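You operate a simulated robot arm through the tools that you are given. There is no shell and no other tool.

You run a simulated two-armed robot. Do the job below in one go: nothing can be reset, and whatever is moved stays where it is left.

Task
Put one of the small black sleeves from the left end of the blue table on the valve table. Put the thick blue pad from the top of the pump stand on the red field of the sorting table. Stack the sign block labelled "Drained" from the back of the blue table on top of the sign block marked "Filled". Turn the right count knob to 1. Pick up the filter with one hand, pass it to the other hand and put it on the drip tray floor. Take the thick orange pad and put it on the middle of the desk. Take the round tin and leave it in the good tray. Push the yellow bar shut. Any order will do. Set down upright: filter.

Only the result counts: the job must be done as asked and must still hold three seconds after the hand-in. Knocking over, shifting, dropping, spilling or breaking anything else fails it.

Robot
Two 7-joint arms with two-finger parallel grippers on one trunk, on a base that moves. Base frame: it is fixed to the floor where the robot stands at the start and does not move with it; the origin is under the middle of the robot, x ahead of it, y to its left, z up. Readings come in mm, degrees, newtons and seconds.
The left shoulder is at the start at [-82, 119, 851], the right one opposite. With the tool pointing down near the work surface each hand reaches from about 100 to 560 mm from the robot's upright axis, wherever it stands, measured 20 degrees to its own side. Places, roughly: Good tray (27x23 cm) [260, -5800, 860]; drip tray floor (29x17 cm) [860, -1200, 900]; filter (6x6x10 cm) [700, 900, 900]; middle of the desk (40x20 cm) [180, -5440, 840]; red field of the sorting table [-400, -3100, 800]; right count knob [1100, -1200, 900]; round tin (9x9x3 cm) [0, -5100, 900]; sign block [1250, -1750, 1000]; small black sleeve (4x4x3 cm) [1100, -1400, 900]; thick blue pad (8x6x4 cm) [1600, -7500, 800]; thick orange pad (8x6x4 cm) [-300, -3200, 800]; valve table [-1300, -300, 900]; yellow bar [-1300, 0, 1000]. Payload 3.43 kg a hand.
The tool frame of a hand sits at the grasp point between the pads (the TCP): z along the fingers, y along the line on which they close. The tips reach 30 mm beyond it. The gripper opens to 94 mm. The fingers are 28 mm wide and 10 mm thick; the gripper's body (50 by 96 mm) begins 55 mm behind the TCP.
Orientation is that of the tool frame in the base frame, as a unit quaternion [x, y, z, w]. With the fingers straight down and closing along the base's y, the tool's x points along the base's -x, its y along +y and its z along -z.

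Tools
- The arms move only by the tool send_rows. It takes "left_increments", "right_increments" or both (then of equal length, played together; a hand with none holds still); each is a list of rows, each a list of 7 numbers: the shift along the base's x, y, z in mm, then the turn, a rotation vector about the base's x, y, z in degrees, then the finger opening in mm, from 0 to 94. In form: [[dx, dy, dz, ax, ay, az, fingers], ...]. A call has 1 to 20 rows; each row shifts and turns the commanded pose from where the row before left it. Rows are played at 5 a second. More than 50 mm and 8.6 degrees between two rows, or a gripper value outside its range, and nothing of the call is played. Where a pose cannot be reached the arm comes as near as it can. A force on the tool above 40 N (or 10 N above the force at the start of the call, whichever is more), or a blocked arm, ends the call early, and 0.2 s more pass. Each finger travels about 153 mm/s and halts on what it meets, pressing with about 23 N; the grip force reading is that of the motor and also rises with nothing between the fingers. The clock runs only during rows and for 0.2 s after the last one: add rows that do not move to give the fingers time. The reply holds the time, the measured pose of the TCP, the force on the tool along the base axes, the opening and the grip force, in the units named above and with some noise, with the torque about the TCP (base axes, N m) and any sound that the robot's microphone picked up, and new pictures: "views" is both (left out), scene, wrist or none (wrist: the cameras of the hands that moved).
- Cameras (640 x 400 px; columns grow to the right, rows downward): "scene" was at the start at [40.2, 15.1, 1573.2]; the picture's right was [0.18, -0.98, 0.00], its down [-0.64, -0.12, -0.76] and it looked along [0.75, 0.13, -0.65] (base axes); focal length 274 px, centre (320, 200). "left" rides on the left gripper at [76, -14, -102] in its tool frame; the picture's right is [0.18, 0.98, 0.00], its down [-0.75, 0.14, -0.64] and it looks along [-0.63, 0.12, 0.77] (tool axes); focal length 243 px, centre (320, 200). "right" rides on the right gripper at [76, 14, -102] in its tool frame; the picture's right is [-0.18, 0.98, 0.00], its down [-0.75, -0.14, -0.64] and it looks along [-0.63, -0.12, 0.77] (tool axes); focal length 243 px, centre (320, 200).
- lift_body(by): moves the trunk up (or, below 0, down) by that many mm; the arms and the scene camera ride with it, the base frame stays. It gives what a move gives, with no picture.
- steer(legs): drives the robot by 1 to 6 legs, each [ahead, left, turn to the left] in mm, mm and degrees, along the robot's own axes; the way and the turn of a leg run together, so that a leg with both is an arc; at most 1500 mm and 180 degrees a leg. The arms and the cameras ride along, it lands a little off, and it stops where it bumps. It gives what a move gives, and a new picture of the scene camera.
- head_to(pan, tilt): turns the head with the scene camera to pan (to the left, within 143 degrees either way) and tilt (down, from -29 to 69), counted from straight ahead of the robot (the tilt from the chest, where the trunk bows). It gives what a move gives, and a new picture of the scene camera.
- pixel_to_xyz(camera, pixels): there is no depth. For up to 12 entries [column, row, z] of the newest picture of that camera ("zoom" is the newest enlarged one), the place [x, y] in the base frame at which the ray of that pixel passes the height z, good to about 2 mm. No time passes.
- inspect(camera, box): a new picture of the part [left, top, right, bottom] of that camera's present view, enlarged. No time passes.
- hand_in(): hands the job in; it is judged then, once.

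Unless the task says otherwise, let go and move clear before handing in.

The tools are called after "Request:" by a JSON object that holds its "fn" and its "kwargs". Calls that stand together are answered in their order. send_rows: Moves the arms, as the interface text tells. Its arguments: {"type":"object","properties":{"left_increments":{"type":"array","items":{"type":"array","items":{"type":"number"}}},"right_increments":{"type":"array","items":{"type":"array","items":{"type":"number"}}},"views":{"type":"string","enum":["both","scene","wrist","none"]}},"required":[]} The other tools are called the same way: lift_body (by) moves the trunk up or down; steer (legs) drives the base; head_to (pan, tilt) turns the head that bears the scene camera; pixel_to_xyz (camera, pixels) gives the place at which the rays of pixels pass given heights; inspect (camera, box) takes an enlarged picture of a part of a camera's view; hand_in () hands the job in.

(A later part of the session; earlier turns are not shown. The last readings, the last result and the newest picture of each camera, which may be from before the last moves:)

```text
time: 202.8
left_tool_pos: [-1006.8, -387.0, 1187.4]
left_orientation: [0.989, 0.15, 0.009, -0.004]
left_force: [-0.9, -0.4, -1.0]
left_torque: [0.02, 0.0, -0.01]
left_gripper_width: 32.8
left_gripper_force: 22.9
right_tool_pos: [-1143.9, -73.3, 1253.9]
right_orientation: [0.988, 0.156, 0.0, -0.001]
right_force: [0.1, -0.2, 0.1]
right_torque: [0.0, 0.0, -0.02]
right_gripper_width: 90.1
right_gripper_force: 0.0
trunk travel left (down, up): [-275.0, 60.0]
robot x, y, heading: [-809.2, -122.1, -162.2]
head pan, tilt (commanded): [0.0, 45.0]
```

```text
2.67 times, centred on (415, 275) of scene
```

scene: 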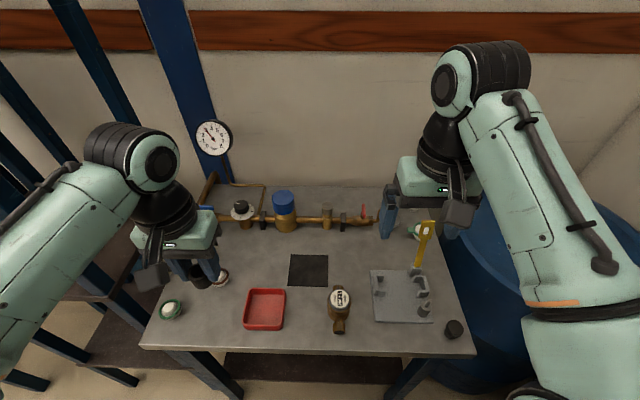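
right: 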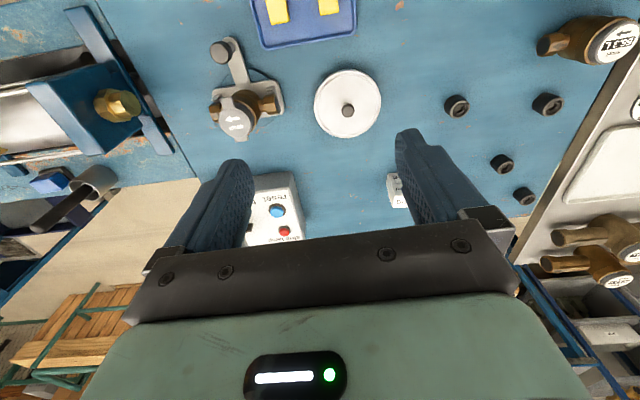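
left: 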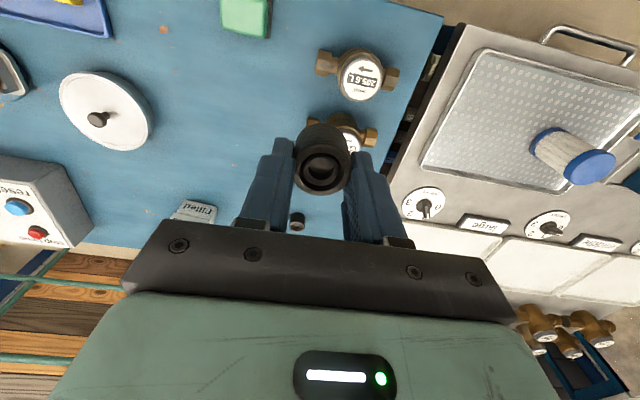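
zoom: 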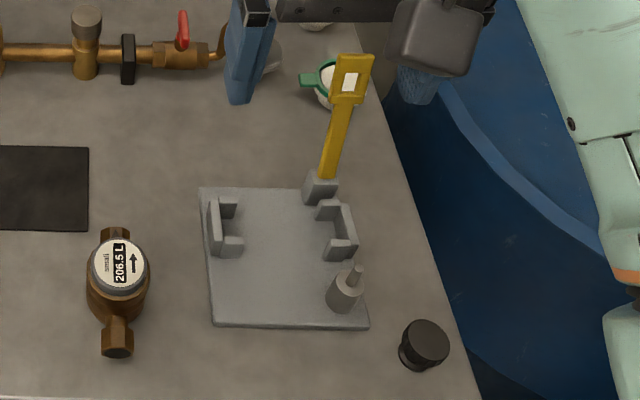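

The fixture is clear: hinge at ≈(−1290,−5), stud at ≈(−1183,11). First I'll place the sleeve at about (−1055,−237), moving the left hand across and down.

Request:
{"fn": "send_rows", "kwargs": {"left_increments": [[-12, 37.5, 0, 0, 0, 0, 20], [-12, 37.5, 0, 0, 0, 0, 20], [-12, 37.5, 0, 0, 0, 0, 20], [-12, 37.5, 0, 0, 0, 0, 20], [0, 0, -40, 0, 0, 0, 20], [0, 0, -40, 0, 0, 0, 20], [0, 0, -40, 0, 0, 0, 20], [0, 0, -40, 0, 0, 0, 20], [0, 0, 0, 0, 0, 0, 20]], "views": "both"}}

```text
time: 204.8
left_tool_pos: [-1053.3, -236.2, 1026.5]
left_orientation: [0.989, 0.151, 0.009, -0.004]
left_force: [-0.3, 0.3, -0.9]
left_torque: [-0.03, 0.01, -0.03]
left_gripper_width: 32.8
left_gripper_force: 23.0
right_tool_pos: [-1142.7, -74.4, 1254.6]
right_orientation: [0.988, 0.155, -0.001, 0.0]
right_force: [-0.3, -0.2, -0.2]
right_torque: [-0.01, -0.02, 0.01]
right_gripper_width: 90.1
right_gripper_force: 0.1
trunk travel left (down, up): [-275.0, 60.0]
robot x, y, heading: [-808.7, -129.0, -162.1]
head pan, tilt (commanded): [0.0, 45.0]
```

scene: 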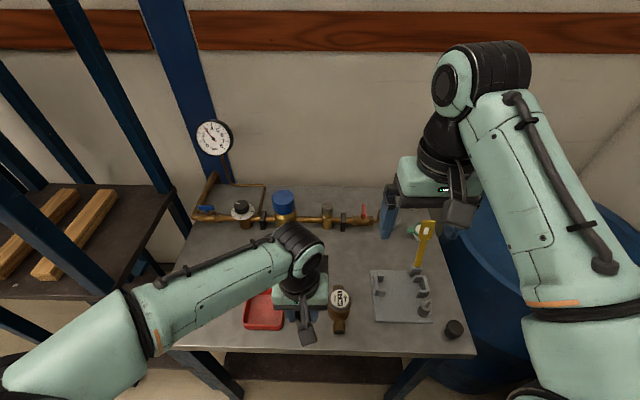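
left: 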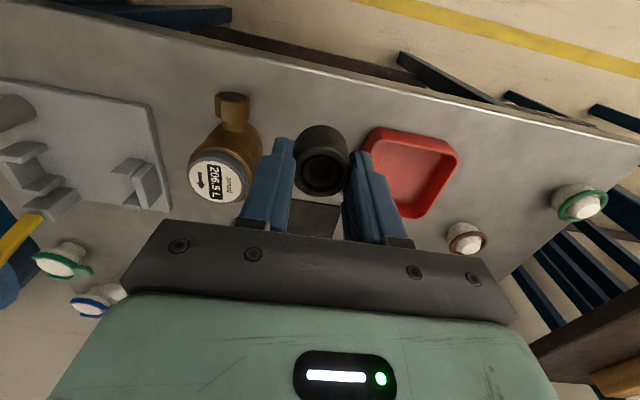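

The spot below (around (315,120) in the wrist view) is free. Lowering.

Request:
{"fn": "send_rows", "kwargs": {"left_increments": [[0, 0, -30, 0, 0, 0, 20], [0, 0, -25, 0, 0, 0, 20], [0, 0, -15, 0, 0, 0, 20], [0, 0, -6, 0, 0, 0, 20], [0, 0, 0, 0, 0, 0, 20]], "views": "wrist"}}

```text
time: 206.0
left_tool_pos: [-1055.0, -236.3, 952.6]
left_orientation: [0.988, 0.151, 0.009, -0.004]
left_force: [0.2, -1.0, -0.7]
left_torque: [-0.04, -0.02, 0.0]
left_gripper_width: 32.5
left_gripper_force: 22.7
right_tool_pos: [-1142.6, -74.7, 1254.1]
right_orientation: [0.988, 0.156, 0.0, -0.001]
right_force: [0.0, -0.2, -0.1]
right_torque: [-0.02, 0.0, 0.03]
right_gripper_width: 90.0
right_gripper_force: 0.0
trunk travel left (down, up): [-275.0, 60.0]
robot x, y, heading: [-810.7, -121.4, -162.3]
head pan, tilt (commanded): [0.0, 45.0]
```

left: 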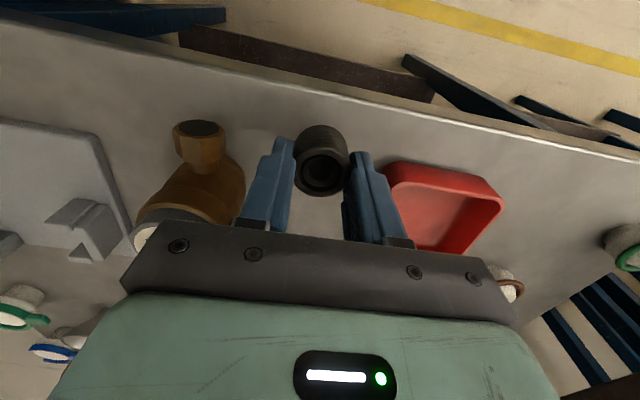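

Request:
{"fn": "send_rows", "kwargs": {"left_increments": [[0, 0, -4, 0, 0, 0, 20], [0, 0, -3, 0, 0, 0, 20], [0, 0, -2, 0, 0, 0, 20], [0, 0, -2, 0, 0, 0, 20], [0, 0, 0, 0, 0, 0, 20]], "views": "none"}}

```text
time: 207.2
left_tool_pos: [-1055.3, -237.9, 941.3]
left_orientation: [0.988, 0.152, 0.009, -0.004]
left_force: [-0.1, -0.1, -1.7]
left_torque: [0.01, -0.02, 0.0]
left_gripper_width: 32.6
left_gripper_force: 23.4
right_tool_pos: [-1142.1, -74.3, 1254.2]
right_orientation: [0.988, 0.156, 0.0, 0.0]
right_force: [0.2, -0.1, -0.3]
right_torque: [-0.05, 0.01, 0.03]
right_gripper_width: 90.1
right_gripper_force: 0.1
trunk travel left (down, up): [-275.0, 60.0]
robot x, y, heading: [-816.0, -124.7, -162.1]
head pan, tilt (commanded): [0.0, 45.0]
```

Request:
{"fn": "send_rows", "kwargs": {"left_increments": [[0, 0, -2, 0, 0, 0, 20], [0, 0, -2, 0, 0, 0, 20], [0, 0, 0, 0, 0, 0, 20]], "views": "none"}}

```text
time: 208.0
left_tool_pos: [-1054.3, -237.7, 936.2]
left_orientation: [0.988, 0.151, 0.009, -0.003]
left_force: [0.0, 0.8, -1.5]
left_torque: [0.0, 0.01, -0.01]
left_gripper_width: 32.8
left_gripper_force: 23.2
right_tool_pos: [-1142.7, -71.9, 1254.4]
right_orientation: [0.988, 0.155, 0.0, -0.001]
right_force: [-0.5, -0.7, 0.7]
right_torque: [-0.03, -0.02, -0.01]
right_gripper_width: 90.1
right_gripper_force: 0.0
trunk travel left (down, up): [-275.0, 60.0]
robot x, y, heading: [-810.9, -124.4, -162.4]
head pan, tilt (commanded): [0.0, 45.0]
```

Request:
{"fn": "send_rows", "kwargs": {"left_increments": [[0, 0, -2, 0, 0, 0, 20], [0, 0, -2, 0, 0, 0, 20], [0, 0, 0, 0, 0, 0, 20]], "views": "none"}}

```text
time: 208.8
left_tool_pos: [-1055.9, -237.3, 933.7]
left_orientation: [0.988, 0.151, 0.009, -0.005]
left_force: [-0.1, 0.2, -0.8]
left_torque: [0.0, -0.01, -0.01]
left_gripper_width: 32.8
left_gripper_force: 23.2
right_tool_pos: [-1142.8, -74.8, 1254.3]
right_orientation: [0.988, 0.156, 0.0, -0.001]
right_force: [-0.1, 0.1, -0.1]
right_torque: [-0.01, -0.01, 0.0]
right_gripper_width: 90.3
right_gripper_force: 0.1
trunk travel left (down, up): [-275.0, 60.0]
robot x, y, heading: [-812.1, -122.6, -162.0]
head pan, tilt (commanded): [0.0, 45.0]
```

Request:
{"fn": "send_rows", "kwargs": {"left_increments": [[0, 0, -2, 0, 0, 0, 20], [0, 0, -2, 0, 0, 0, 20], [0, 0, -2, 0, 0, 0, 20], [0, 0, 0, 0, 0, 0, 20]], "views": "wrist"}}

```text
time: 209.8
left_tool_pos: [-1055.3, -237.4, 926.4]
left_orientation: [0.988, 0.151, 0.009, -0.004]
left_force: [0.7, 0.2, -1.6]
left_torque: [-0.01, 0.01, 0.04]
left_gripper_width: 32.7
left_gripper_force: 22.9
right_tool_pos: [-1143.5, -74.4, 1253.6]
right_orientation: [0.988, 0.156, 0.0, -0.001]
right_force: [-1.0, 0.5, 0.2]
right_torque: [-0.01, -0.04, 0.01]
right_gripper_width: 90.1
right_gripper_force: 0.1
trunk travel left (down, up): [-275.0, 60.0]
robot x, y, heading: [-812.4, -124.5, -162.0]
head pan, tilt (commanded): [0.0, 45.0]
```

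left: 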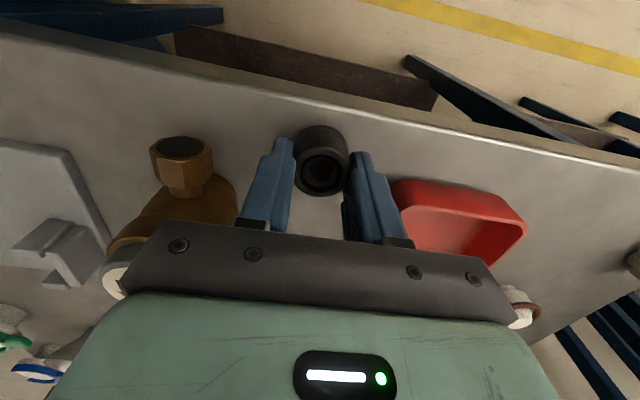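

Request:
{"fn": "pixel_to_xyz", "kwargs": {"camera": "scene", "pixels": [[340, 298, 965], [340, 298, 985], [340, 330, 880], [303, 330, 880], [287, 325, 915]]}}

Request:
{"fn": "inspect", "kwargs": {"camera": "scene", "box": [220, 200, 420, 360]}}

```text
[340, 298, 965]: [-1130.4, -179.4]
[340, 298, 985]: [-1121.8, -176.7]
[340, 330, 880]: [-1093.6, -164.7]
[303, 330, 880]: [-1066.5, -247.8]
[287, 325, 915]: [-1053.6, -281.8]
```

```text
2.50 times, centred on (320, 280) of scene
```

zoom: 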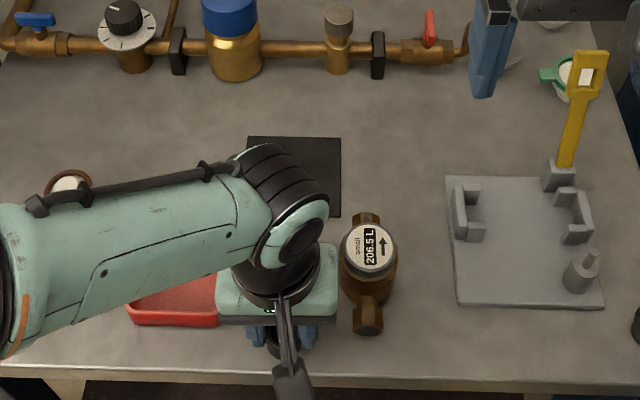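

The gripper body clears the meter in plan. Continuing down in small steps.

Request:
{"fn": "send_rows", "kwargs": {"left_increments": [[0, 0, -2, 0, 0, 0, 20], [0, 0, -2, 0, 0, 0, 20], [0, 0, -2, 0, 0, 0, 20], [0, 0, 0, 0, 0, 0, 20]], "views": "none"}}

```text
time: 210.8
left_tool_pos: [-1055.5, -237.7, 921.9]
left_orientation: [0.988, 0.151, 0.009, -0.004]
left_force: [0.2, 0.1, -2.0]
left_torque: [-0.01, -0.01, 0.0]
left_gripper_width: 33.0
left_gripper_force: 22.7
right_tool_pos: [-1143.4, -74.2, 1255.1]
right_orientation: [0.988, 0.155, 0.0, -0.001]
right_force: [-0.2, -1.0, -0.1]
right_torque: [-0.02, -0.01, 0.04]
right_gripper_width: 90.1
right_gripper_force: 0.1
trunk travel left (down, up): [-275.0, 60.0]
robot x, y, heading: [-810.5, -127.4, -162.2]
head pan, tilt (commanded): [0.0, 45.0]
```

Request:
{"fn": "send_rows", "kwargs": {"left_increments": [[0, 0, -2, 0, 0, 0, 20], [0, 0, -2, 0, 0, 0, 20], [0, 0, -2, 0, 0, 0, 20], [0, 0, 0, 0, 0, 0, 20]], "views": "wrist"}}

```text
time: 211.8
left_tool_pos: [-1054.9, -236.7, 915.0]
left_orientation: [0.988, 0.151, 0.007, -0.004]
left_force: [-0.2, -3.4, 17.3]
left_torque: [-0.18, -0.06, -0.01]
left_gripper_width: 32.7
left_gripper_force: 22.4
right_tool_pos: [-1141.8, -73.8, 1255.2]
right_orientation: [0.988, 0.156, -0.001, 0.0]
right_force: [-0.1, -0.4, -0.6]
right_torque: [0.02, 0.0, 0.0]
right_gripper_width: 90.1
right_gripper_force: 0.0
trunk travel left (down, up): [-275.0, 60.0]
robot x, y, heading: [-808.9, -123.5, -162.2]
head pan, tilt (commanded): [0.0, 45.0]
```

left: 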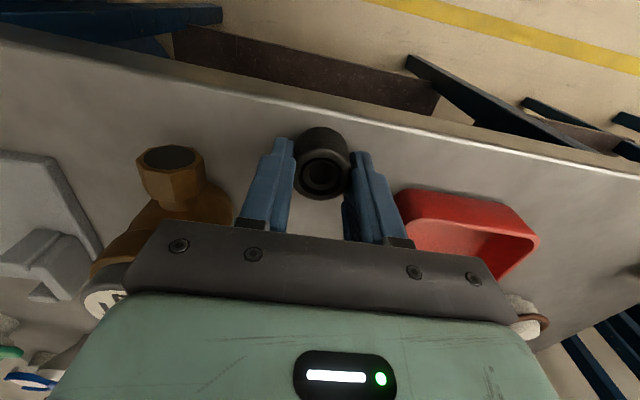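

Contact (17 N), so this table is at about z=879. Easing up, opening slightly, and lifting away.

Request:
{"fn": "send_rows", "kwargs": {"left_increments": [[0, 0, 1, 0, 0, 0, 20], [0, 0, 0, 0, 0, 0, 34], [0, 0, 0, 0, 0, 0, 40], [0, 0, 0, 0, 0, 0, 42], [0, 0, 0, 0, 0, 0, 42], [0, 0, 20, 0, 0, 0, 42], [0, 0, 35, 0, 0, 0, 42], [0, 0, 45, 0, 0, 0, 42], [0, 0, 45, 0, 0, 0, 42], [0, 0, 45, 0, 0, 0, 42], [0, 0, 45, 0, 0, 0, 42], [0, 0, 0, 0, 0, 0, 42]], "views": "both"}}

```text
time: 214.4
left_tool_pos: [-1053.0, -236.8, 1151.2]
left_orientation: [0.988, 0.152, 0.009, -0.005]
left_force: [0.8, 1.2, -0.1]
left_torque: [-0.01, 0.03, -0.01]
left_gripper_width: 42.0
left_gripper_force: 0.1
right_tool_pos: [-1143.1, -74.7, 1253.7]
right_orientation: [0.988, 0.155, 0.0, -0.001]
right_force: [-0.4, -0.9, 0.7]
right_torque: [0.04, 0.01, -0.01]
right_gripper_width: 89.9
right_gripper_force: 0.0
trunk travel left (down, up): [-275.0, 60.0]
robot x, y, heading: [-812.7, -123.7, -162.0]
head pan, tilt (commanded): [0.0, 45.0]
```

scene: 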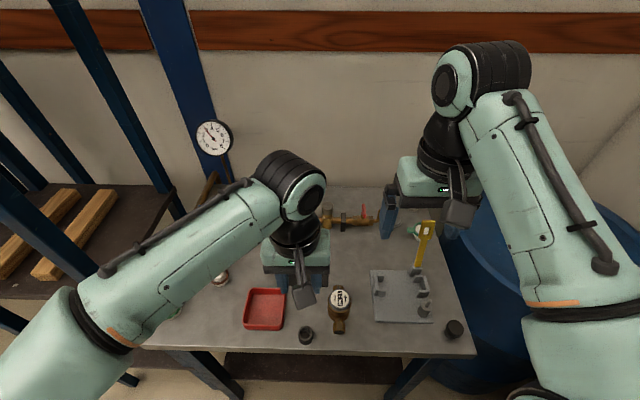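
left: 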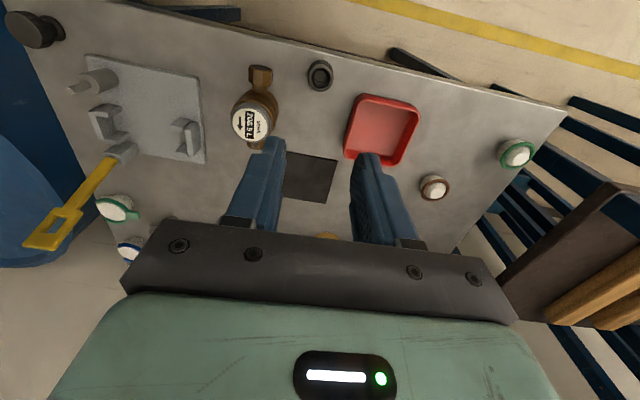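

The sleeve stands on the valve table at (306,335). Now I'll triangulate the yellow bar's tip from both cameras.

Request:
{"fn": "pixel_to_xyz", "kwargs": {"camera": "scene", "pixels": [[428, 222, 980], [428, 222, 1000], [428, 222, 1020], [428, 222, 1040], [416, 268, 910], [425, 311, 900], [425, 300, 925]]}}

Request:
{"fn": "pixel_to_xyz", "kwargs": {"camera": "left", "pixels": [[44, 243, 980], [44, 243, 1000], [44, 243, 1020], [44, 243, 1040], [118, 153, 910], [78, 85, 900], [112, 75, 925]]}}

Request:
{"fn": "inspect", "kwargs": {"camera": "left", "box": [0, 20, 220, 270]}}

Request:
{"fn": "inspect", "kwargs": {"camera": "scene", "box": [360, 200, 480, 350]}}

```text
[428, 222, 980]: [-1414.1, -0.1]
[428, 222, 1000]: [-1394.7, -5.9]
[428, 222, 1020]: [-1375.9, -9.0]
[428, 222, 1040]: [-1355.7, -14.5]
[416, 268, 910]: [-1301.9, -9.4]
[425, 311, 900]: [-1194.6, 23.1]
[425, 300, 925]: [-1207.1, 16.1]
```

```text
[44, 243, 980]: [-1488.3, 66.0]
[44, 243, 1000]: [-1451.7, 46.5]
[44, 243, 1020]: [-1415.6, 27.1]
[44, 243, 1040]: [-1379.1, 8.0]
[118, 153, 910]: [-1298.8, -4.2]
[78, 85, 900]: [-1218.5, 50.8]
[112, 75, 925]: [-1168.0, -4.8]
```

```text
1.60 times, centred on (110, 145) of left
```

zoom: 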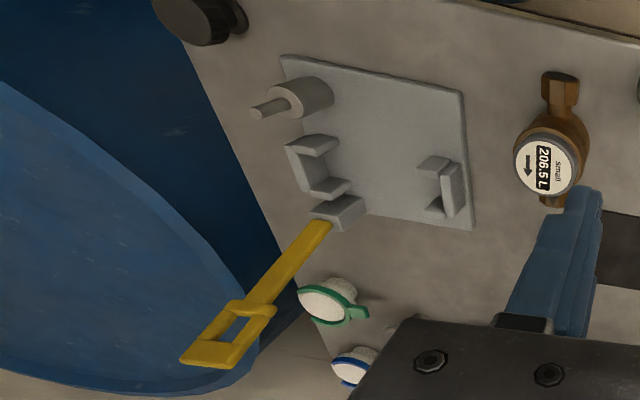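

```text
2.67 times, centred on (420, 275) of scene
```

zoom: 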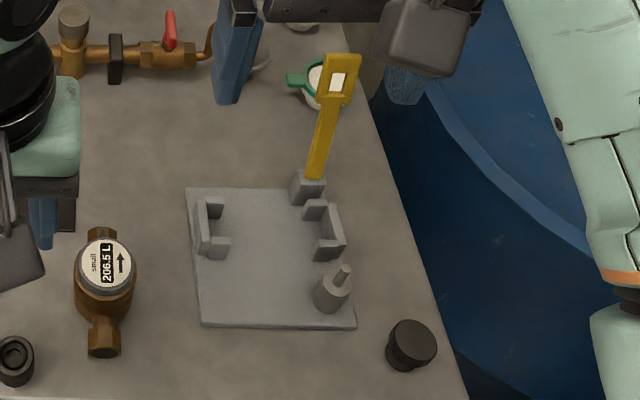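

The bar tip is at about (−1328,−22,1069), with its hinge near (−1300,−7,905); it leans back ~10°. I'll move 45 mm closer, then grip its head from both sides with the right hand and swing it down.

Request:
{"fn": "steer", "kwargs": {"legs": [[45, 0, 0]]}}

```text
time: 215.3
left_tool_pos: [-1094.9, -250.2, 1150.7]
left_orientation: [0.989, 0.151, 0.009, -0.004]
left_force: [-0.5, -0.2, 0.6]
left_torque: [-0.01, -0.03, -0.01]
left_gripper_width: 41.9
left_gripper_force: 0.1
right_tool_pos: [-1184.1, -87.3, 1254.4]
right_orientation: [0.988, 0.156, 0.0, -0.001]
right_force: [0.0, -0.5, 0.4]
right_torque: [0.01, 0.0, 0.02]
right_gripper_width: 90.0
right_gripper_force: 0.0
trunk travel left (down, up): [-275.0, 60.0]
robot x, y, heading: [-852.2, -132.2, -162.4]
head pan, tilt (commanded): [0.0, 45.0]
```

scene: 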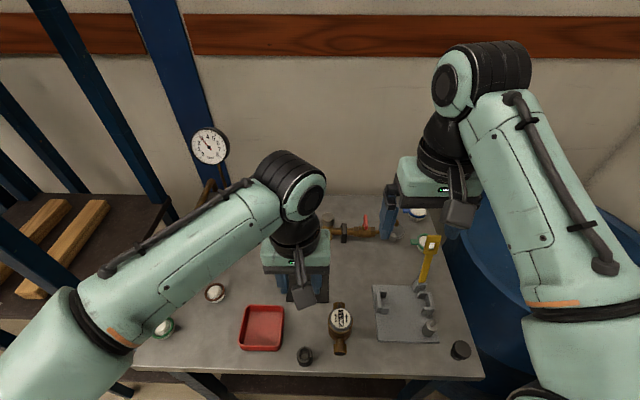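

Request:
{"fn": "inspect", "kwargs": {"camera": "scene", "box": [370, 215, 480, 345]}}

Request:
{"fn": "inspect", "kwargs": {"camera": "right", "box": [0, 0, 640, 400]}}

Request:
{"fn": "pixel_to_xyz", "kwargs": {"camera": "scene", "pixels": [[434, 236, 1060], [434, 236, 1070], [422, 285, 905], [431, 325, 905], [433, 318, 930]]}}

```text
3.08 times, centred on (425, 280) of scene
```

zoom: 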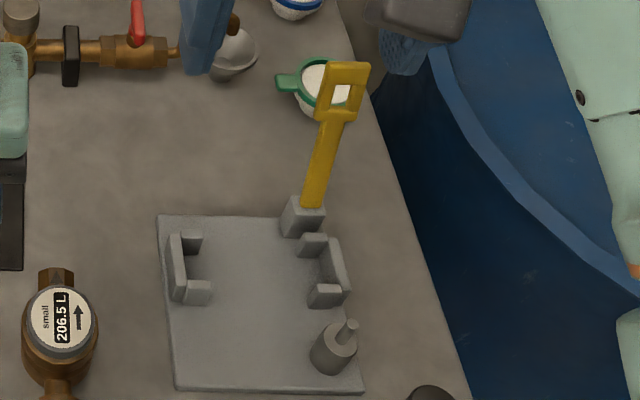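

```text
1.00 times, centred on (320, 200) of right (not enlarged: the box is as wide or as high as the picture)
```

zoom: 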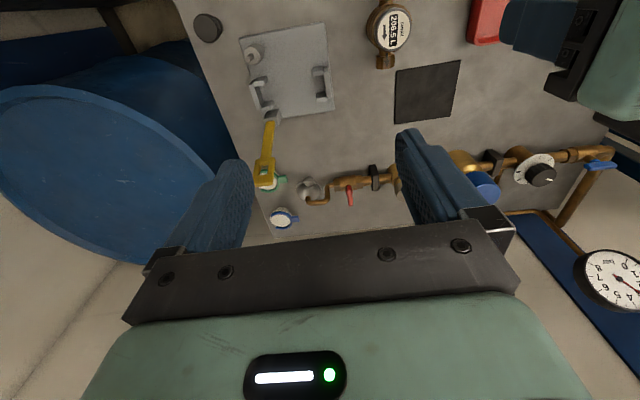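

```text
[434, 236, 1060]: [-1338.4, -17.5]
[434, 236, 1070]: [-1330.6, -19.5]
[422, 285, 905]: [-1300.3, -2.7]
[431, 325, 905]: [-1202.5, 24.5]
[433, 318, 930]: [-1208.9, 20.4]
```

Request:
{"fn": "pixel_to_xyz", "kwargs": {"camera": "zoom", "pixels": [[264, 187, 1050], [264, 187, 1060], [264, 187, 1070], [264, 187, 1080], [264, 172, 1030], [269, 122, 905], [253, 53, 920]]}}

Request:
{"fn": "inspect", "kwargs": {"camera": "right", "box": [220, 20, 340, 200]}}

```text
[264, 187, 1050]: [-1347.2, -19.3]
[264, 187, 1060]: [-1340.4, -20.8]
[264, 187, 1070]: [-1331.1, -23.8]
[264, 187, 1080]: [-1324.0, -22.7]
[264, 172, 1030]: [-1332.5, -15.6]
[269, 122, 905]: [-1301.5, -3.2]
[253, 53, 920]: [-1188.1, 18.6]
```

```text
2.22 times, centred on (280, 110) of right
```

zoom: 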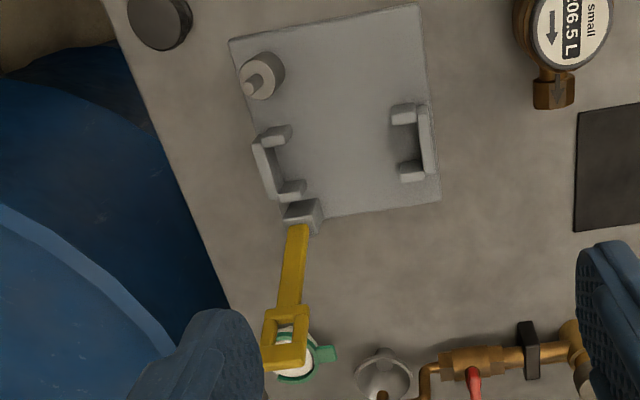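

Triangulation agrees: tip (−1331,−22,1070). Moving the right hand above the bar head with the fingers open.

Request:
{"fn": "send_rows", "kwargs": {"right_increments": [[-28.6, 13.4, -20, 0, 0, 0, 80], [-28.6, 13.4, -20, 0, 0, 0, 80], [-28.6, 13.4, -20, 0, 0, 0, 80], [-28.6, 13.4, -20, 0, 0, 0, 80], [-28.6, 13.4, -20, 0, 0, 0, 80], [0, 0, 0, 0, 0, 0, 80]], "views": "both"}}

```text
time: 216.7
left_tool_pos: [-1095.1, -250.3, 1149.8]
left_orientation: [0.988, 0.152, 0.008, -0.004]
left_force: [-0.3, 0.4, -0.1]
left_torque: [0.0, -0.01, 0.01]
left_gripper_width: 41.9
left_gripper_force: 0.1
right_tool_pos: [-1328.0, -21.1, 1153.9]
right_orientation: [0.988, 0.157, -0.001, 0.0]
right_force: [-0.8, -0.3, 0.6]
right_torque: [0.0, 0.02, 0.03]
right_gripper_width: 80.1
right_gripper_force: 0.0
trunk travel left (down, up): [-275.0, 60.0]
robot x, y, heading: [-855.7, -135.9, -162.2]
head pan, tilt (commanded): [0.0, 45.0]
```

scene: 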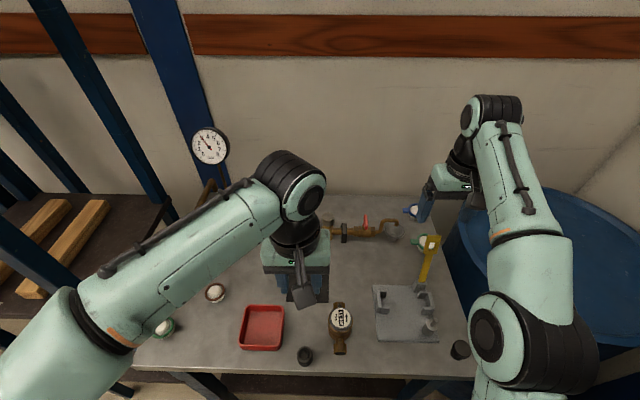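
right: 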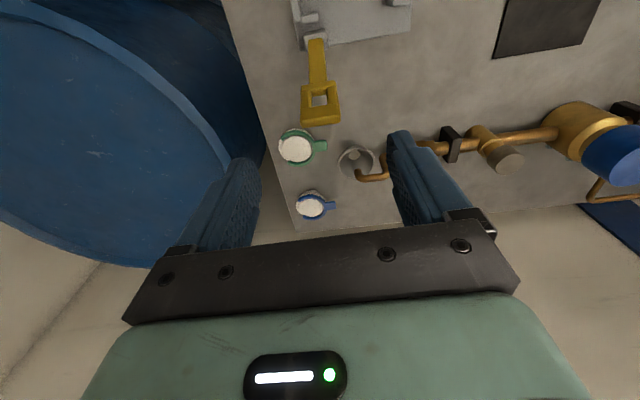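

The bar head is exactly below the gripper at (321,115). Descending and closing on it.

Request:
{"fn": "send_rows", "kwargs": {"right_increments": [[0, 0, -35, 0, 0, 0, 70], [1, 0, -35, 0, 0, 0, 60], [1, 0, -34, 0, 0, 0, 60], [0, 0, 0, 0, 0, 0, 60]], "views": "wrist"}}

```text
time: 217.7
left_tool_pos: [-1096.8, -250.9, 1150.7]
left_orientation: [0.988, 0.152, 0.009, -0.004]
left_force: [-0.2, 0.2, 0.7]
left_torque: [0.0, -0.02, 0.01]
left_gripper_width: 41.8
left_gripper_force: 0.0
right_tool_pos: [-1324.6, -19.1, 1050.2]
right_orientation: [0.988, 0.156, 0.0, 0.0]
right_force: [0.5, -0.1, -0.1]
right_torque: [0.01, -0.02, 0.0]
right_gripper_width: 59.8
right_gripper_force: 0.0
trunk travel left (down, up): [-275.0, 60.0]
robot x, y, heading: [-850.3, -138.1, -162.2]
head pan, tilt (commanded): [0.0, 45.0]
```

right: 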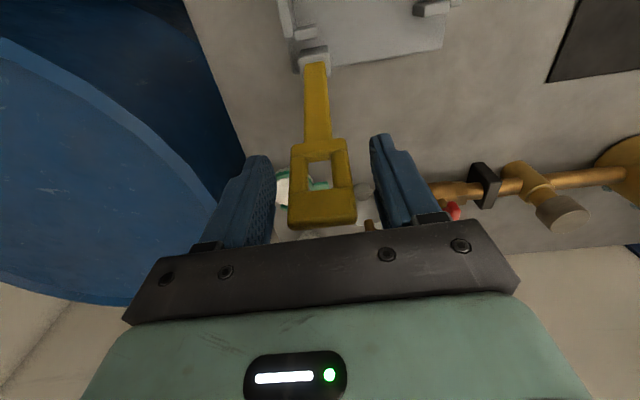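

Request:
{"fn": "send_rows", "kwargs": {"right_increments": [[0, 0, 0, 0, 0, 0, 48], [0, 0, 0, 0, 0, 0, 38], [0, 0, 0, 0, 0, 0, 28], [0, 0, 0, 0, 0, 0, 20], [0, 0, 0, 0, 0, 0, 20]], "views": "wrist"}}

```text
time: 218.9
left_tool_pos: [-1094.2, -250.3, 1150.9]
left_orientation: [0.989, 0.151, 0.009, -0.003]
left_force: [-1.0, 0.5, 0.1]
left_torque: [-0.01, 0.02, 0.02]
left_gripper_width: 42.0
left_gripper_force: 0.1
right_tool_pos: [-1324.1, -22.1, 1051.0]
right_orientation: [0.988, 0.157, -0.001, 0.0]
right_force: [2.9, -5.2, -3.6]
right_torque: [-0.19, 0.0, 0.02]
right_gripper_width: 35.6
right_gripper_force: 44.8
trunk travel left (down, up): [-275.0, 60.0]
robot x, y, heading: [-854.4, -136.3, -162.1]
head pan, tilt (commanded): [0.0, 45.0]
```

right: 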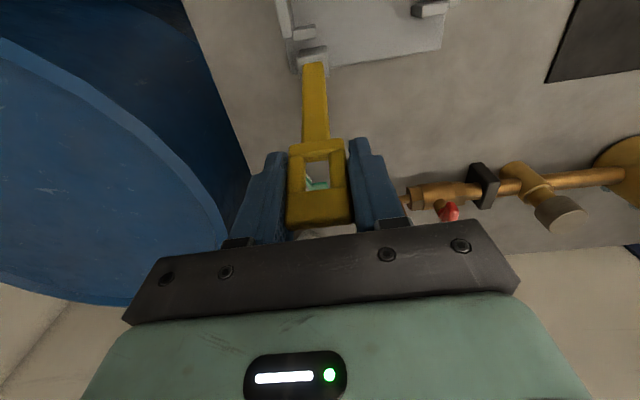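

Head gripped (35.6 mm). I'll swing it along its arc toward me to about 60° from vertical.

Request:
{"fn": "send_rows", "kwargs": {"right_increments": [[21.8, 5.2, 2.5, 0, 0, 0, 20], [22.6, 5.4, -1.0, 0, 0, 0, 20], [22.3, 5.3, -4.7, 0, 0, 0, 20], [21.2, 5.1, -8.1, 0, 0, 0, 20], [0, 0, 0, 0, 0, 0, 20]], "views": "wrist"}}

```text
time: 219.9
left_tool_pos: [-1096.1, -249.2, 1149.6]
left_orientation: [0.988, 0.152, 0.009, -0.005]
left_force: [-0.5, 0.7, 0.5]
left_torque: [-0.01, 0.0, -0.01]
left_gripper_width: 41.8
left_gripper_force: 0.0
right_tool_pos: [-1254.2, -1.1, 1044.3]
right_orientation: [0.988, 0.152, -0.021, 0.001]
right_force: [-15.0, -1.7, -10.6]
right_torque: [-0.76, 0.95, 0.15]
right_gripper_width: 33.3
right_gripper_force: 11.8
trunk travel left (down, up): [-275.0, 60.0]
robot x, y, heading: [-855.7, -134.0, -162.1]
head pan, tilt (commanded): [0.0, 45.0]
stopped in row 4 (right hand): the force on the tool passed its limit at 43 N (the readings are from after the stop); the commanded pose is now the measured one
```

right: 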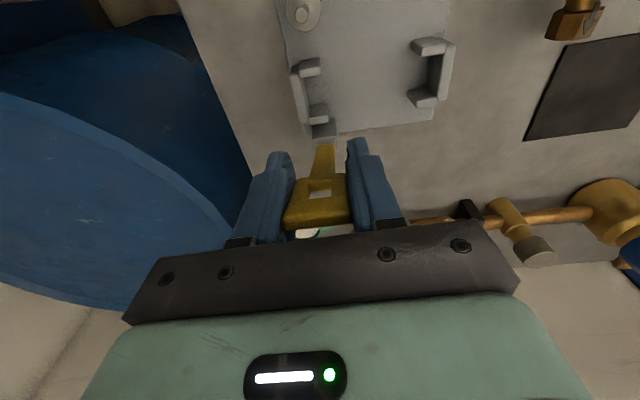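

The force limit tripped partway. I'll look at the bar's current angle.

Request:
{"fn": "inspect", "kwargs": {"camera": "scene", "box": [340, 180, 500, 350]}}

Request:
{"fn": "inspect", "kwargs": {"camera": "left", "box": [0, 20, 220, 270]}}

```text
2.35 times, centred on (420, 265) of scene
```

zoom: 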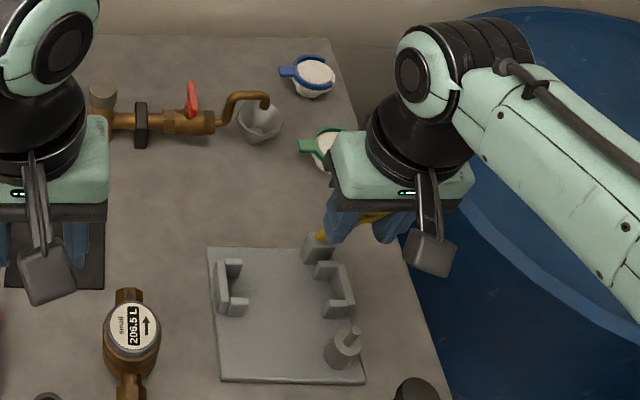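

```text
1.60 times, centred on (110, 145) of left
```

zoom: 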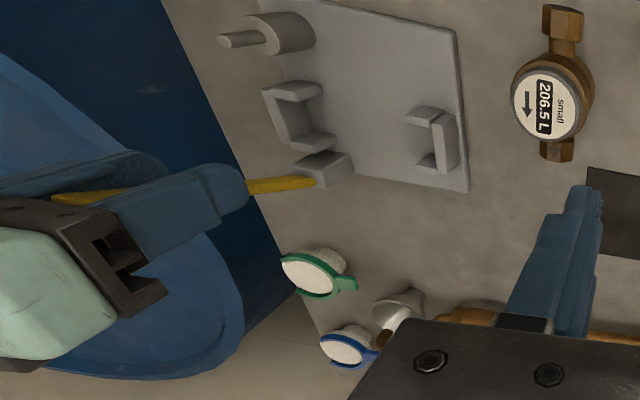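

The fingers' flat grip resists the bar's rotation. I'll pitch the hand forward with the bar to relieve the torque.

Request:
{"fn": "send_rows", "kwargs": {"right_increments": [[0, 0, 0, -1.75, 7.29, 0, 22], [0, 0, 0, -1.75, 7.29, 0, 22], [0, 0, 0, -1.75, 7.29, 0, 22], [0, 0, 0, 0, 0, 0, 22]], "views": "wrist"}}

```text
time: 220.9
left_tool_pos: [-1094.9, -249.3, 1150.6]
left_orientation: [0.988, 0.151, 0.008, -0.004]
left_force: [0.1, -0.6, -0.4]
left_torque: [0.01, 0.05, -0.03]
left_gripper_width: 41.9
left_gripper_force: 0.1
right_tool_pos: [-1250.5, 0.2, 1045.6]
right_orientation: [0.966, 0.148, -0.211, 0.015]
right_force: [12.1, 10.6, -2.3]
right_torque: [-1.41, -1.99, 0.92]
right_gripper_width: 32.9
right_gripper_force: 45.0
trunk travel left (down, up): [-275.0, 60.0]
robot x, y, heading: [-852.6, -135.2, -162.3]
head pan, tilt (commanded): [0.0, 45.0]
```

right: 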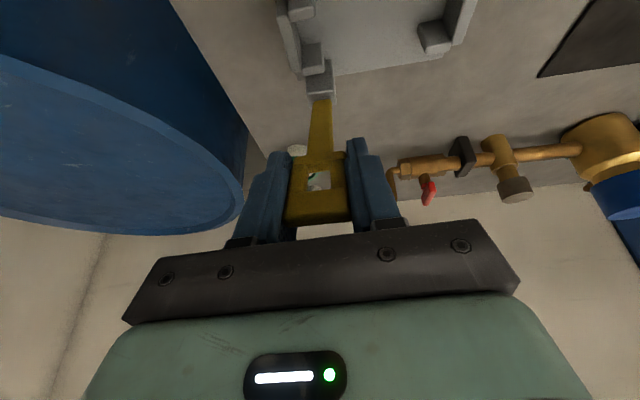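

Continuing along the arc with matching pitch.

Request:
{"fn": "send_rows", "kwargs": {"right_increments": [[17.7, 4.2, -7.8, 0, 0, 0, 22], [17.4, 4.2, -10.7, -1.6, 6.8, 0, 22], [15.6, 3.8, -13.1, -1.75, 7.29, 0, 22], [0, 0, 0, 0, 0, 0, 22]], "views": "wrist"}}

```text
time: 221.9
left_tool_pos: [-1099.4, -246.3, 1149.5]
left_orientation: [0.989, 0.15, 0.01, -0.002]
left_force: [-0.8, -0.5, 0.3]
left_torque: [0.0, -0.02, 0.02]
left_gripper_width: 41.7
left_gripper_force: 0.1
right_tool_pos: [-1204.3, 13.0, 1013.0]
right_orientation: [0.931, 0.143, -0.334, 0.027]
right_force: [-27.7, 18.0, -5.9]
right_torque: [-2.0, 0.49, 1.5]
right_gripper_width: 33.2
right_gripper_force: 45.0
trunk travel left (down, up): [-275.0, 60.0]
robot x, y, heading: [-853.8, -137.8, -162.1]
head pan, tilt (commanded): [0.0, 45.0]
```

right: 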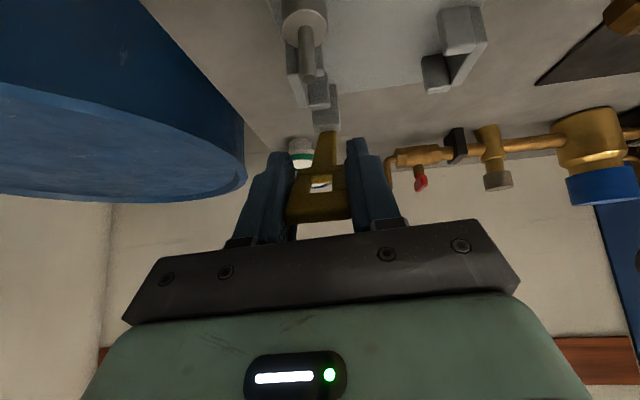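

The side force (+18 N in y) shows the fold plane lies slightly more toward +y. I'll relieve that and continue down.

Request:
{"fn": "send_rows", "kwargs": {"right_increments": [[0, 4, 0, 0, 0, 0, 22], [8, 4, -9, -1.0, 4.0, 0, 22], [8, 3, -9, -1.0, 4.0, 0, 22], [0, 0, 0, 0, 0, 0, 22]], "views": "wrist"}}

```text
time: 222.9
left_tool_pos: [-1095.4, -252.2, 1150.2]
left_orientation: [0.988, 0.151, 0.009, -0.005]
left_force: [-0.1, 0.7, 0.5]
left_torque: [0.0, 0.05, 0.01]
left_gripper_width: 42.1
left_gripper_force: 0.0
right_tool_pos: [-1193.9, 17.2, 1001.7]
right_orientation: [0.906, 0.145, -0.396, 0.033]
right_force: [4.7, -23.1, -17.9]
right_torque: [-0.55, -1.91, 1.95]
right_gripper_width: 33.3
right_gripper_force: 45.0
right hand out of reach, approached as far as the arm can: row 3
trunk travel left (down, up): [-275.0, 60.0]
robot x, y, heading: [-850.6, -137.6, -162.0]
head pan, tilt (commanded): [0.0, 45.0]
```

right: 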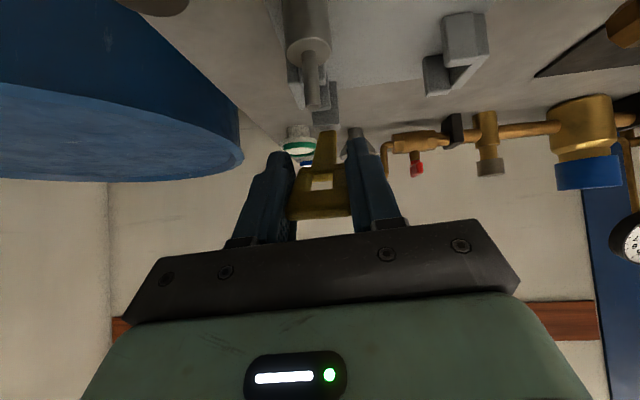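

I'm at the arm's comfortable limit with the bar about 45° down. I'll open slightly and see whether it stays or falls shut.

Request:
{"fn": "send_rows", "kwargs": {"right_increments": [[0, 0, 0, 0, 0, 0, 40], [0, 0, 0, 0, 0, 0, 48], [0, 0, 0, 0, 0, 0, 52], [0, 0, 0, 0, 0, 0, 52]], "views": "both"}}

Request:
{"fn": "inspect", "kwargs": {"camera": "left", "box": [0, 20, 220, 270]}}

```text
time: 223.9
left_tool_pos: [-1095.4, -250.3, 1151.2]
left_orientation: [0.988, 0.152, 0.009, -0.004]
left_force: [0.4, 0.4, 0.1]
left_torque: [0.01, 0.01, 0.02]
left_gripper_width: 41.9
left_gripper_force: 0.0
right_tool_pos: [-1195.4, 22.0, 1002.6]
right_orientation: [0.905, 0.14, -0.4, 0.032]
right_force: [-0.5, -0.8, -0.5]
right_torque: [0.03, 0.02, -0.02]
right_gripper_width: 51.9
right_gripper_force: 0.0
trunk travel left (down, up): [-275.0, 60.0]
robot x, y, heading: [-851.9, -141.8, -162.0]
head pan, tilt (commanded): [0.0, 45.0]
```

scene: 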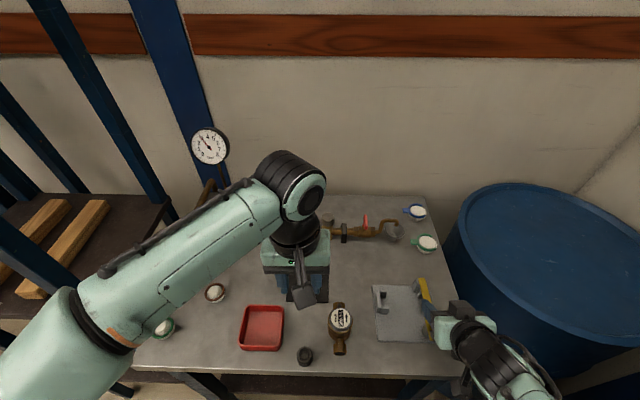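
right: 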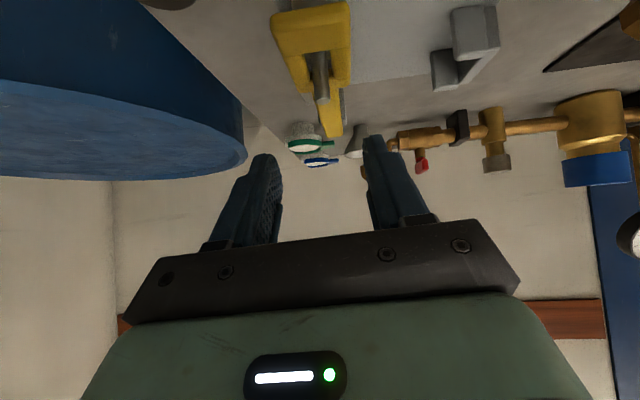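

```text
1.60 times, centred on (110, 145) of left
```

zoom: 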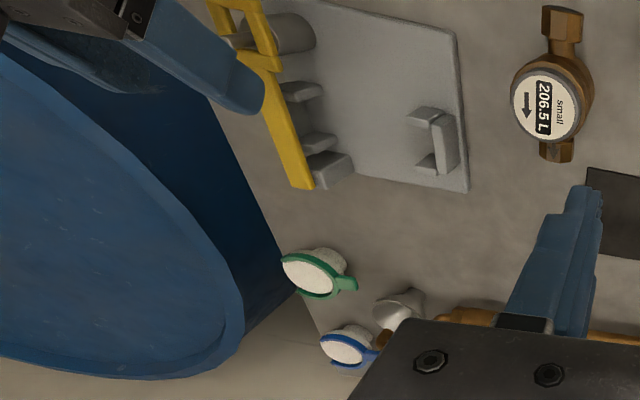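

The bar dropped shut over the stud (pin visible in its window). I'll raise the right hand and inspect the closed bar.

Request:
{"fn": "send_rows", "kwargs": {"right_increments": [[0, 0, 30, 0, 0, 0, 52], [0, 0, 35, 0, 0, 0, 52], [0, 0, 35, 2.0, -7.5, 0, 52], [0, 0, 30, 2.0, -7.5, 0, 52], [0, 0, 20, 2.0, -7.5, 0, 52], [0, 0, 20, 2.0, -7.5, 0, 52], [0, 0, 20, 2.0, -7.5, 0, 52], [0, 0, 10, 2.0, -7.5, 0, 52], [0, 0, 0, 0, 0, 0, 52]], "views": "both"}}

Request:
{"fn": "inspect", "kwargs": {"camera": "scene", "box": [350, 230, 490, 370]}}

Request:
{"fn": "inspect", "kwargs": {"camera": "left", "box": [0, 0, 220, 150]}}

```text
time: 225.9
left_tool_pos: [-1094.6, -249.1, 1151.1]
left_orientation: [0.988, 0.151, 0.008, -0.003]
left_force: [1.1, -0.2, -0.4]
left_torque: [0.01, -0.01, 0.04]
left_gripper_width: 42.0
left_gripper_force: 0.0
right_tool_pos: [-1195.5, 22.2, 1203.0]
right_orientation: [0.988, 0.157, -0.006, -0.01]
right_force: [-0.3, 0.0, -0.1]
right_torque: [-0.01, 0.03, -0.01]
right_gripper_width: 51.9
right_gripper_force: 0.1
trunk travel left (down, up): [-275.0, 60.0]
robot x, y, heading: [-851.0, -136.7, -162.1]
head pan, tilt (commanded): [0.0, 45.0]
```

scene: 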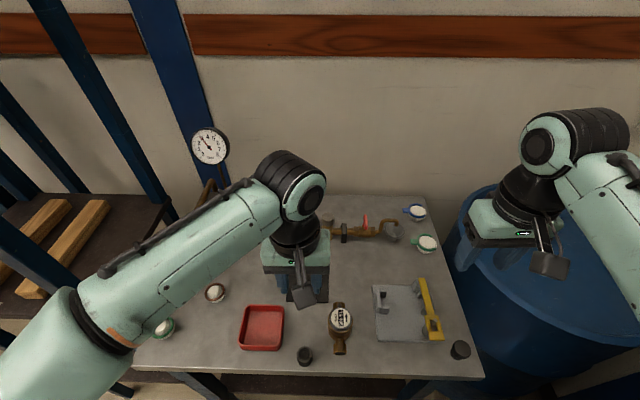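
right: 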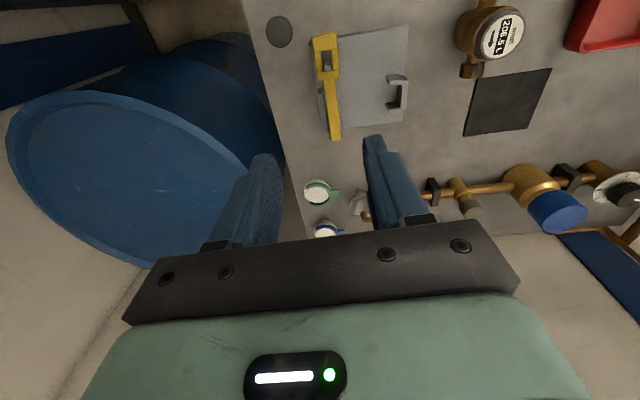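

```text
2.86 times, centred on (420, 300) of scene
```

zoom: 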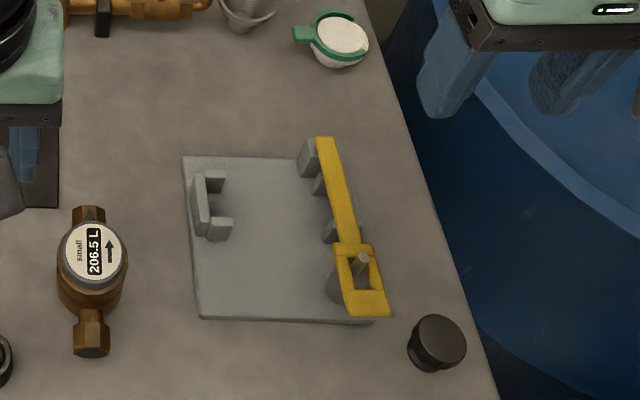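

```text
2.67 times, centred on (110, 75) of left
```

zoom: 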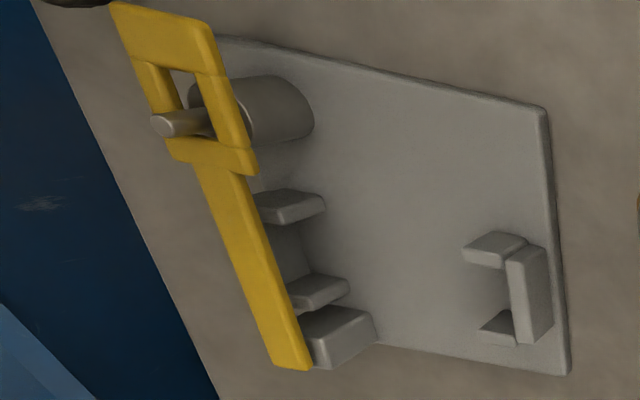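

Request:
{"fn": "pixel_to_xyz", "kwargs": {"camera": "scene", "pixels": [[436.8, 336, 925], [430, 310, 925], [426, 296, 925], [422, 281, 920]]}}

Request:
{"fn": "pixel_to_xyz", "kwargs": {"camera": "right", "pixels": [[326, 43, 925], [330, 95, 925], [335, 137, 920], [327, 62, 925]]}}

```text
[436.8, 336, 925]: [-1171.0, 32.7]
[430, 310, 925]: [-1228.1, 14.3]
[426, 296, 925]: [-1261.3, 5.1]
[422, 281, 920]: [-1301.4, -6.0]
```

```text
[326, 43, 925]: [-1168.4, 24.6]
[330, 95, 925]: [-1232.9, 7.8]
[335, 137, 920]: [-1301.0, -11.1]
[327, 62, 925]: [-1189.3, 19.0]
```

The bar lies closed with its end at about (−1170,29). For certainty I'll press it lightly from above on the narrow part with closed fingers.

Request:
{"fn": "send_rows", "kwargs": {"right_increments": [[-14, -4.5, -30, 0, 0, 0, 20], [-14, -4.5, -35, 0, 0, 0, 5], [-14, -4, -40, 0, 0, 0, 2], [0, 0, -40, 0, 0, 0, 2], [0, 0, -40, 0, 0, 0, 2], [0, 0, -30, 0, 0, 0, 2], [0, 0, 0, 0, 0, 0, 2]], "views": "both"}}

```text
time: 227.5
left_tool_pos: [-1095.2, -249.6, 1151.9]
left_orientation: [0.988, 0.151, 0.009, -0.004]
left_force: [0.2, 0.5, 0.4]
left_torque: [0.0, -0.02, -0.03]
left_gripper_width: 42.0
left_gripper_force: 0.0
right_tool_pos: [-1237.4, 7.6, 989.5]
right_orientation: [0.988, 0.156, -0.008, -0.009]
right_force: [0.0, 0.9, -0.4]
right_torque: [0.01, -0.01, -0.02]
right_gripper_width: 1.8
right_gripper_force: 0.1
trunk travel left (down, up): [-275.0, 60.0]
robot x, y, heading: [-851.8, -135.7, -162.0]
head pan, tilt (commanded): [0.0, 45.0]
```

scene: 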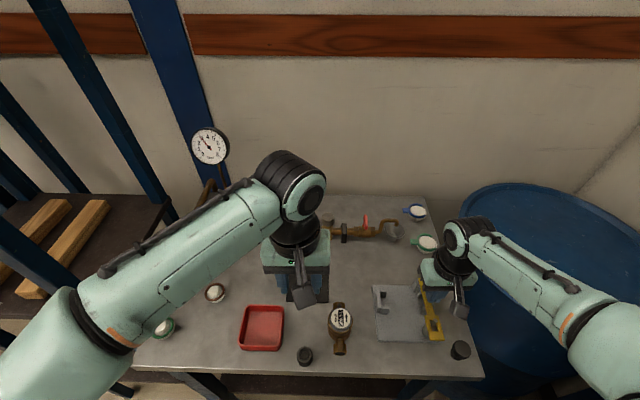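
right: 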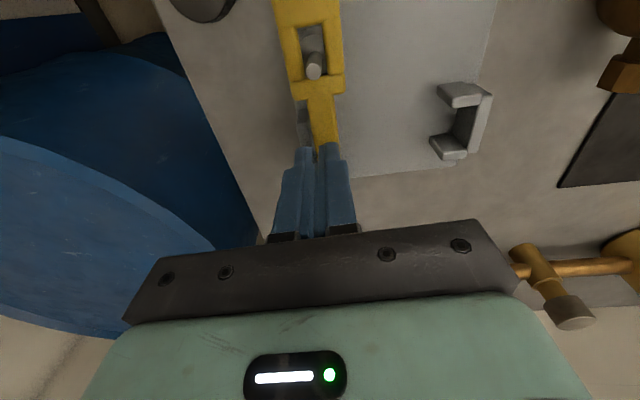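

Fingers are right above the narrow part of the bar. Pressing down in small steps.

Request:
{"fn": "send_rows", "kwargs": {"right_increments": [[0, 0, -10, 0, 0, 0, 2], [0, 0, -8, 0, 0, 0, 2], [0, 0, -5, 0, 0, 0, 2], [0, 0, -4, 0, 0, 0, 2], [0, 0, -4, 0, 0, 0, 2], [0, 0, -4, 0, 0, 0, 2], [0, 0, 0, 0, 0, 0, 2]], "views": "none"}}

```text
time: 228.3
left_tool_pos: [-1094.7, -249.0, 1151.7]
left_orientation: [0.988, 0.151, 0.008, -0.004]
left_force: [0.3, 0.0, 0.2]
left_torque: [0.02, -0.01, -0.01]
left_gripper_width: 42.0
left_gripper_force: 0.1
right_tool_pos: [-1236.9, 8.7, 975.5]
right_orientation: [0.987, 0.157, -0.016, -0.009]
right_force: [8.4, 0.6, 20.6]
right_torque: [0.03, -0.56, 0.01]
right_gripper_width: 2.0
right_gripper_force: 0.0
trunk travel left (down, up): [-275.0, 60.0]
robot x, y, heading: [-855.3, -138.4, -162.2]
head pan, tilt (commanded): [0.0, 45.0]
stopped in row 3 (right hand): the force on the tool passed its limit at 48 N (the readings are from after the stop); the commanded pose is now the measured one
```

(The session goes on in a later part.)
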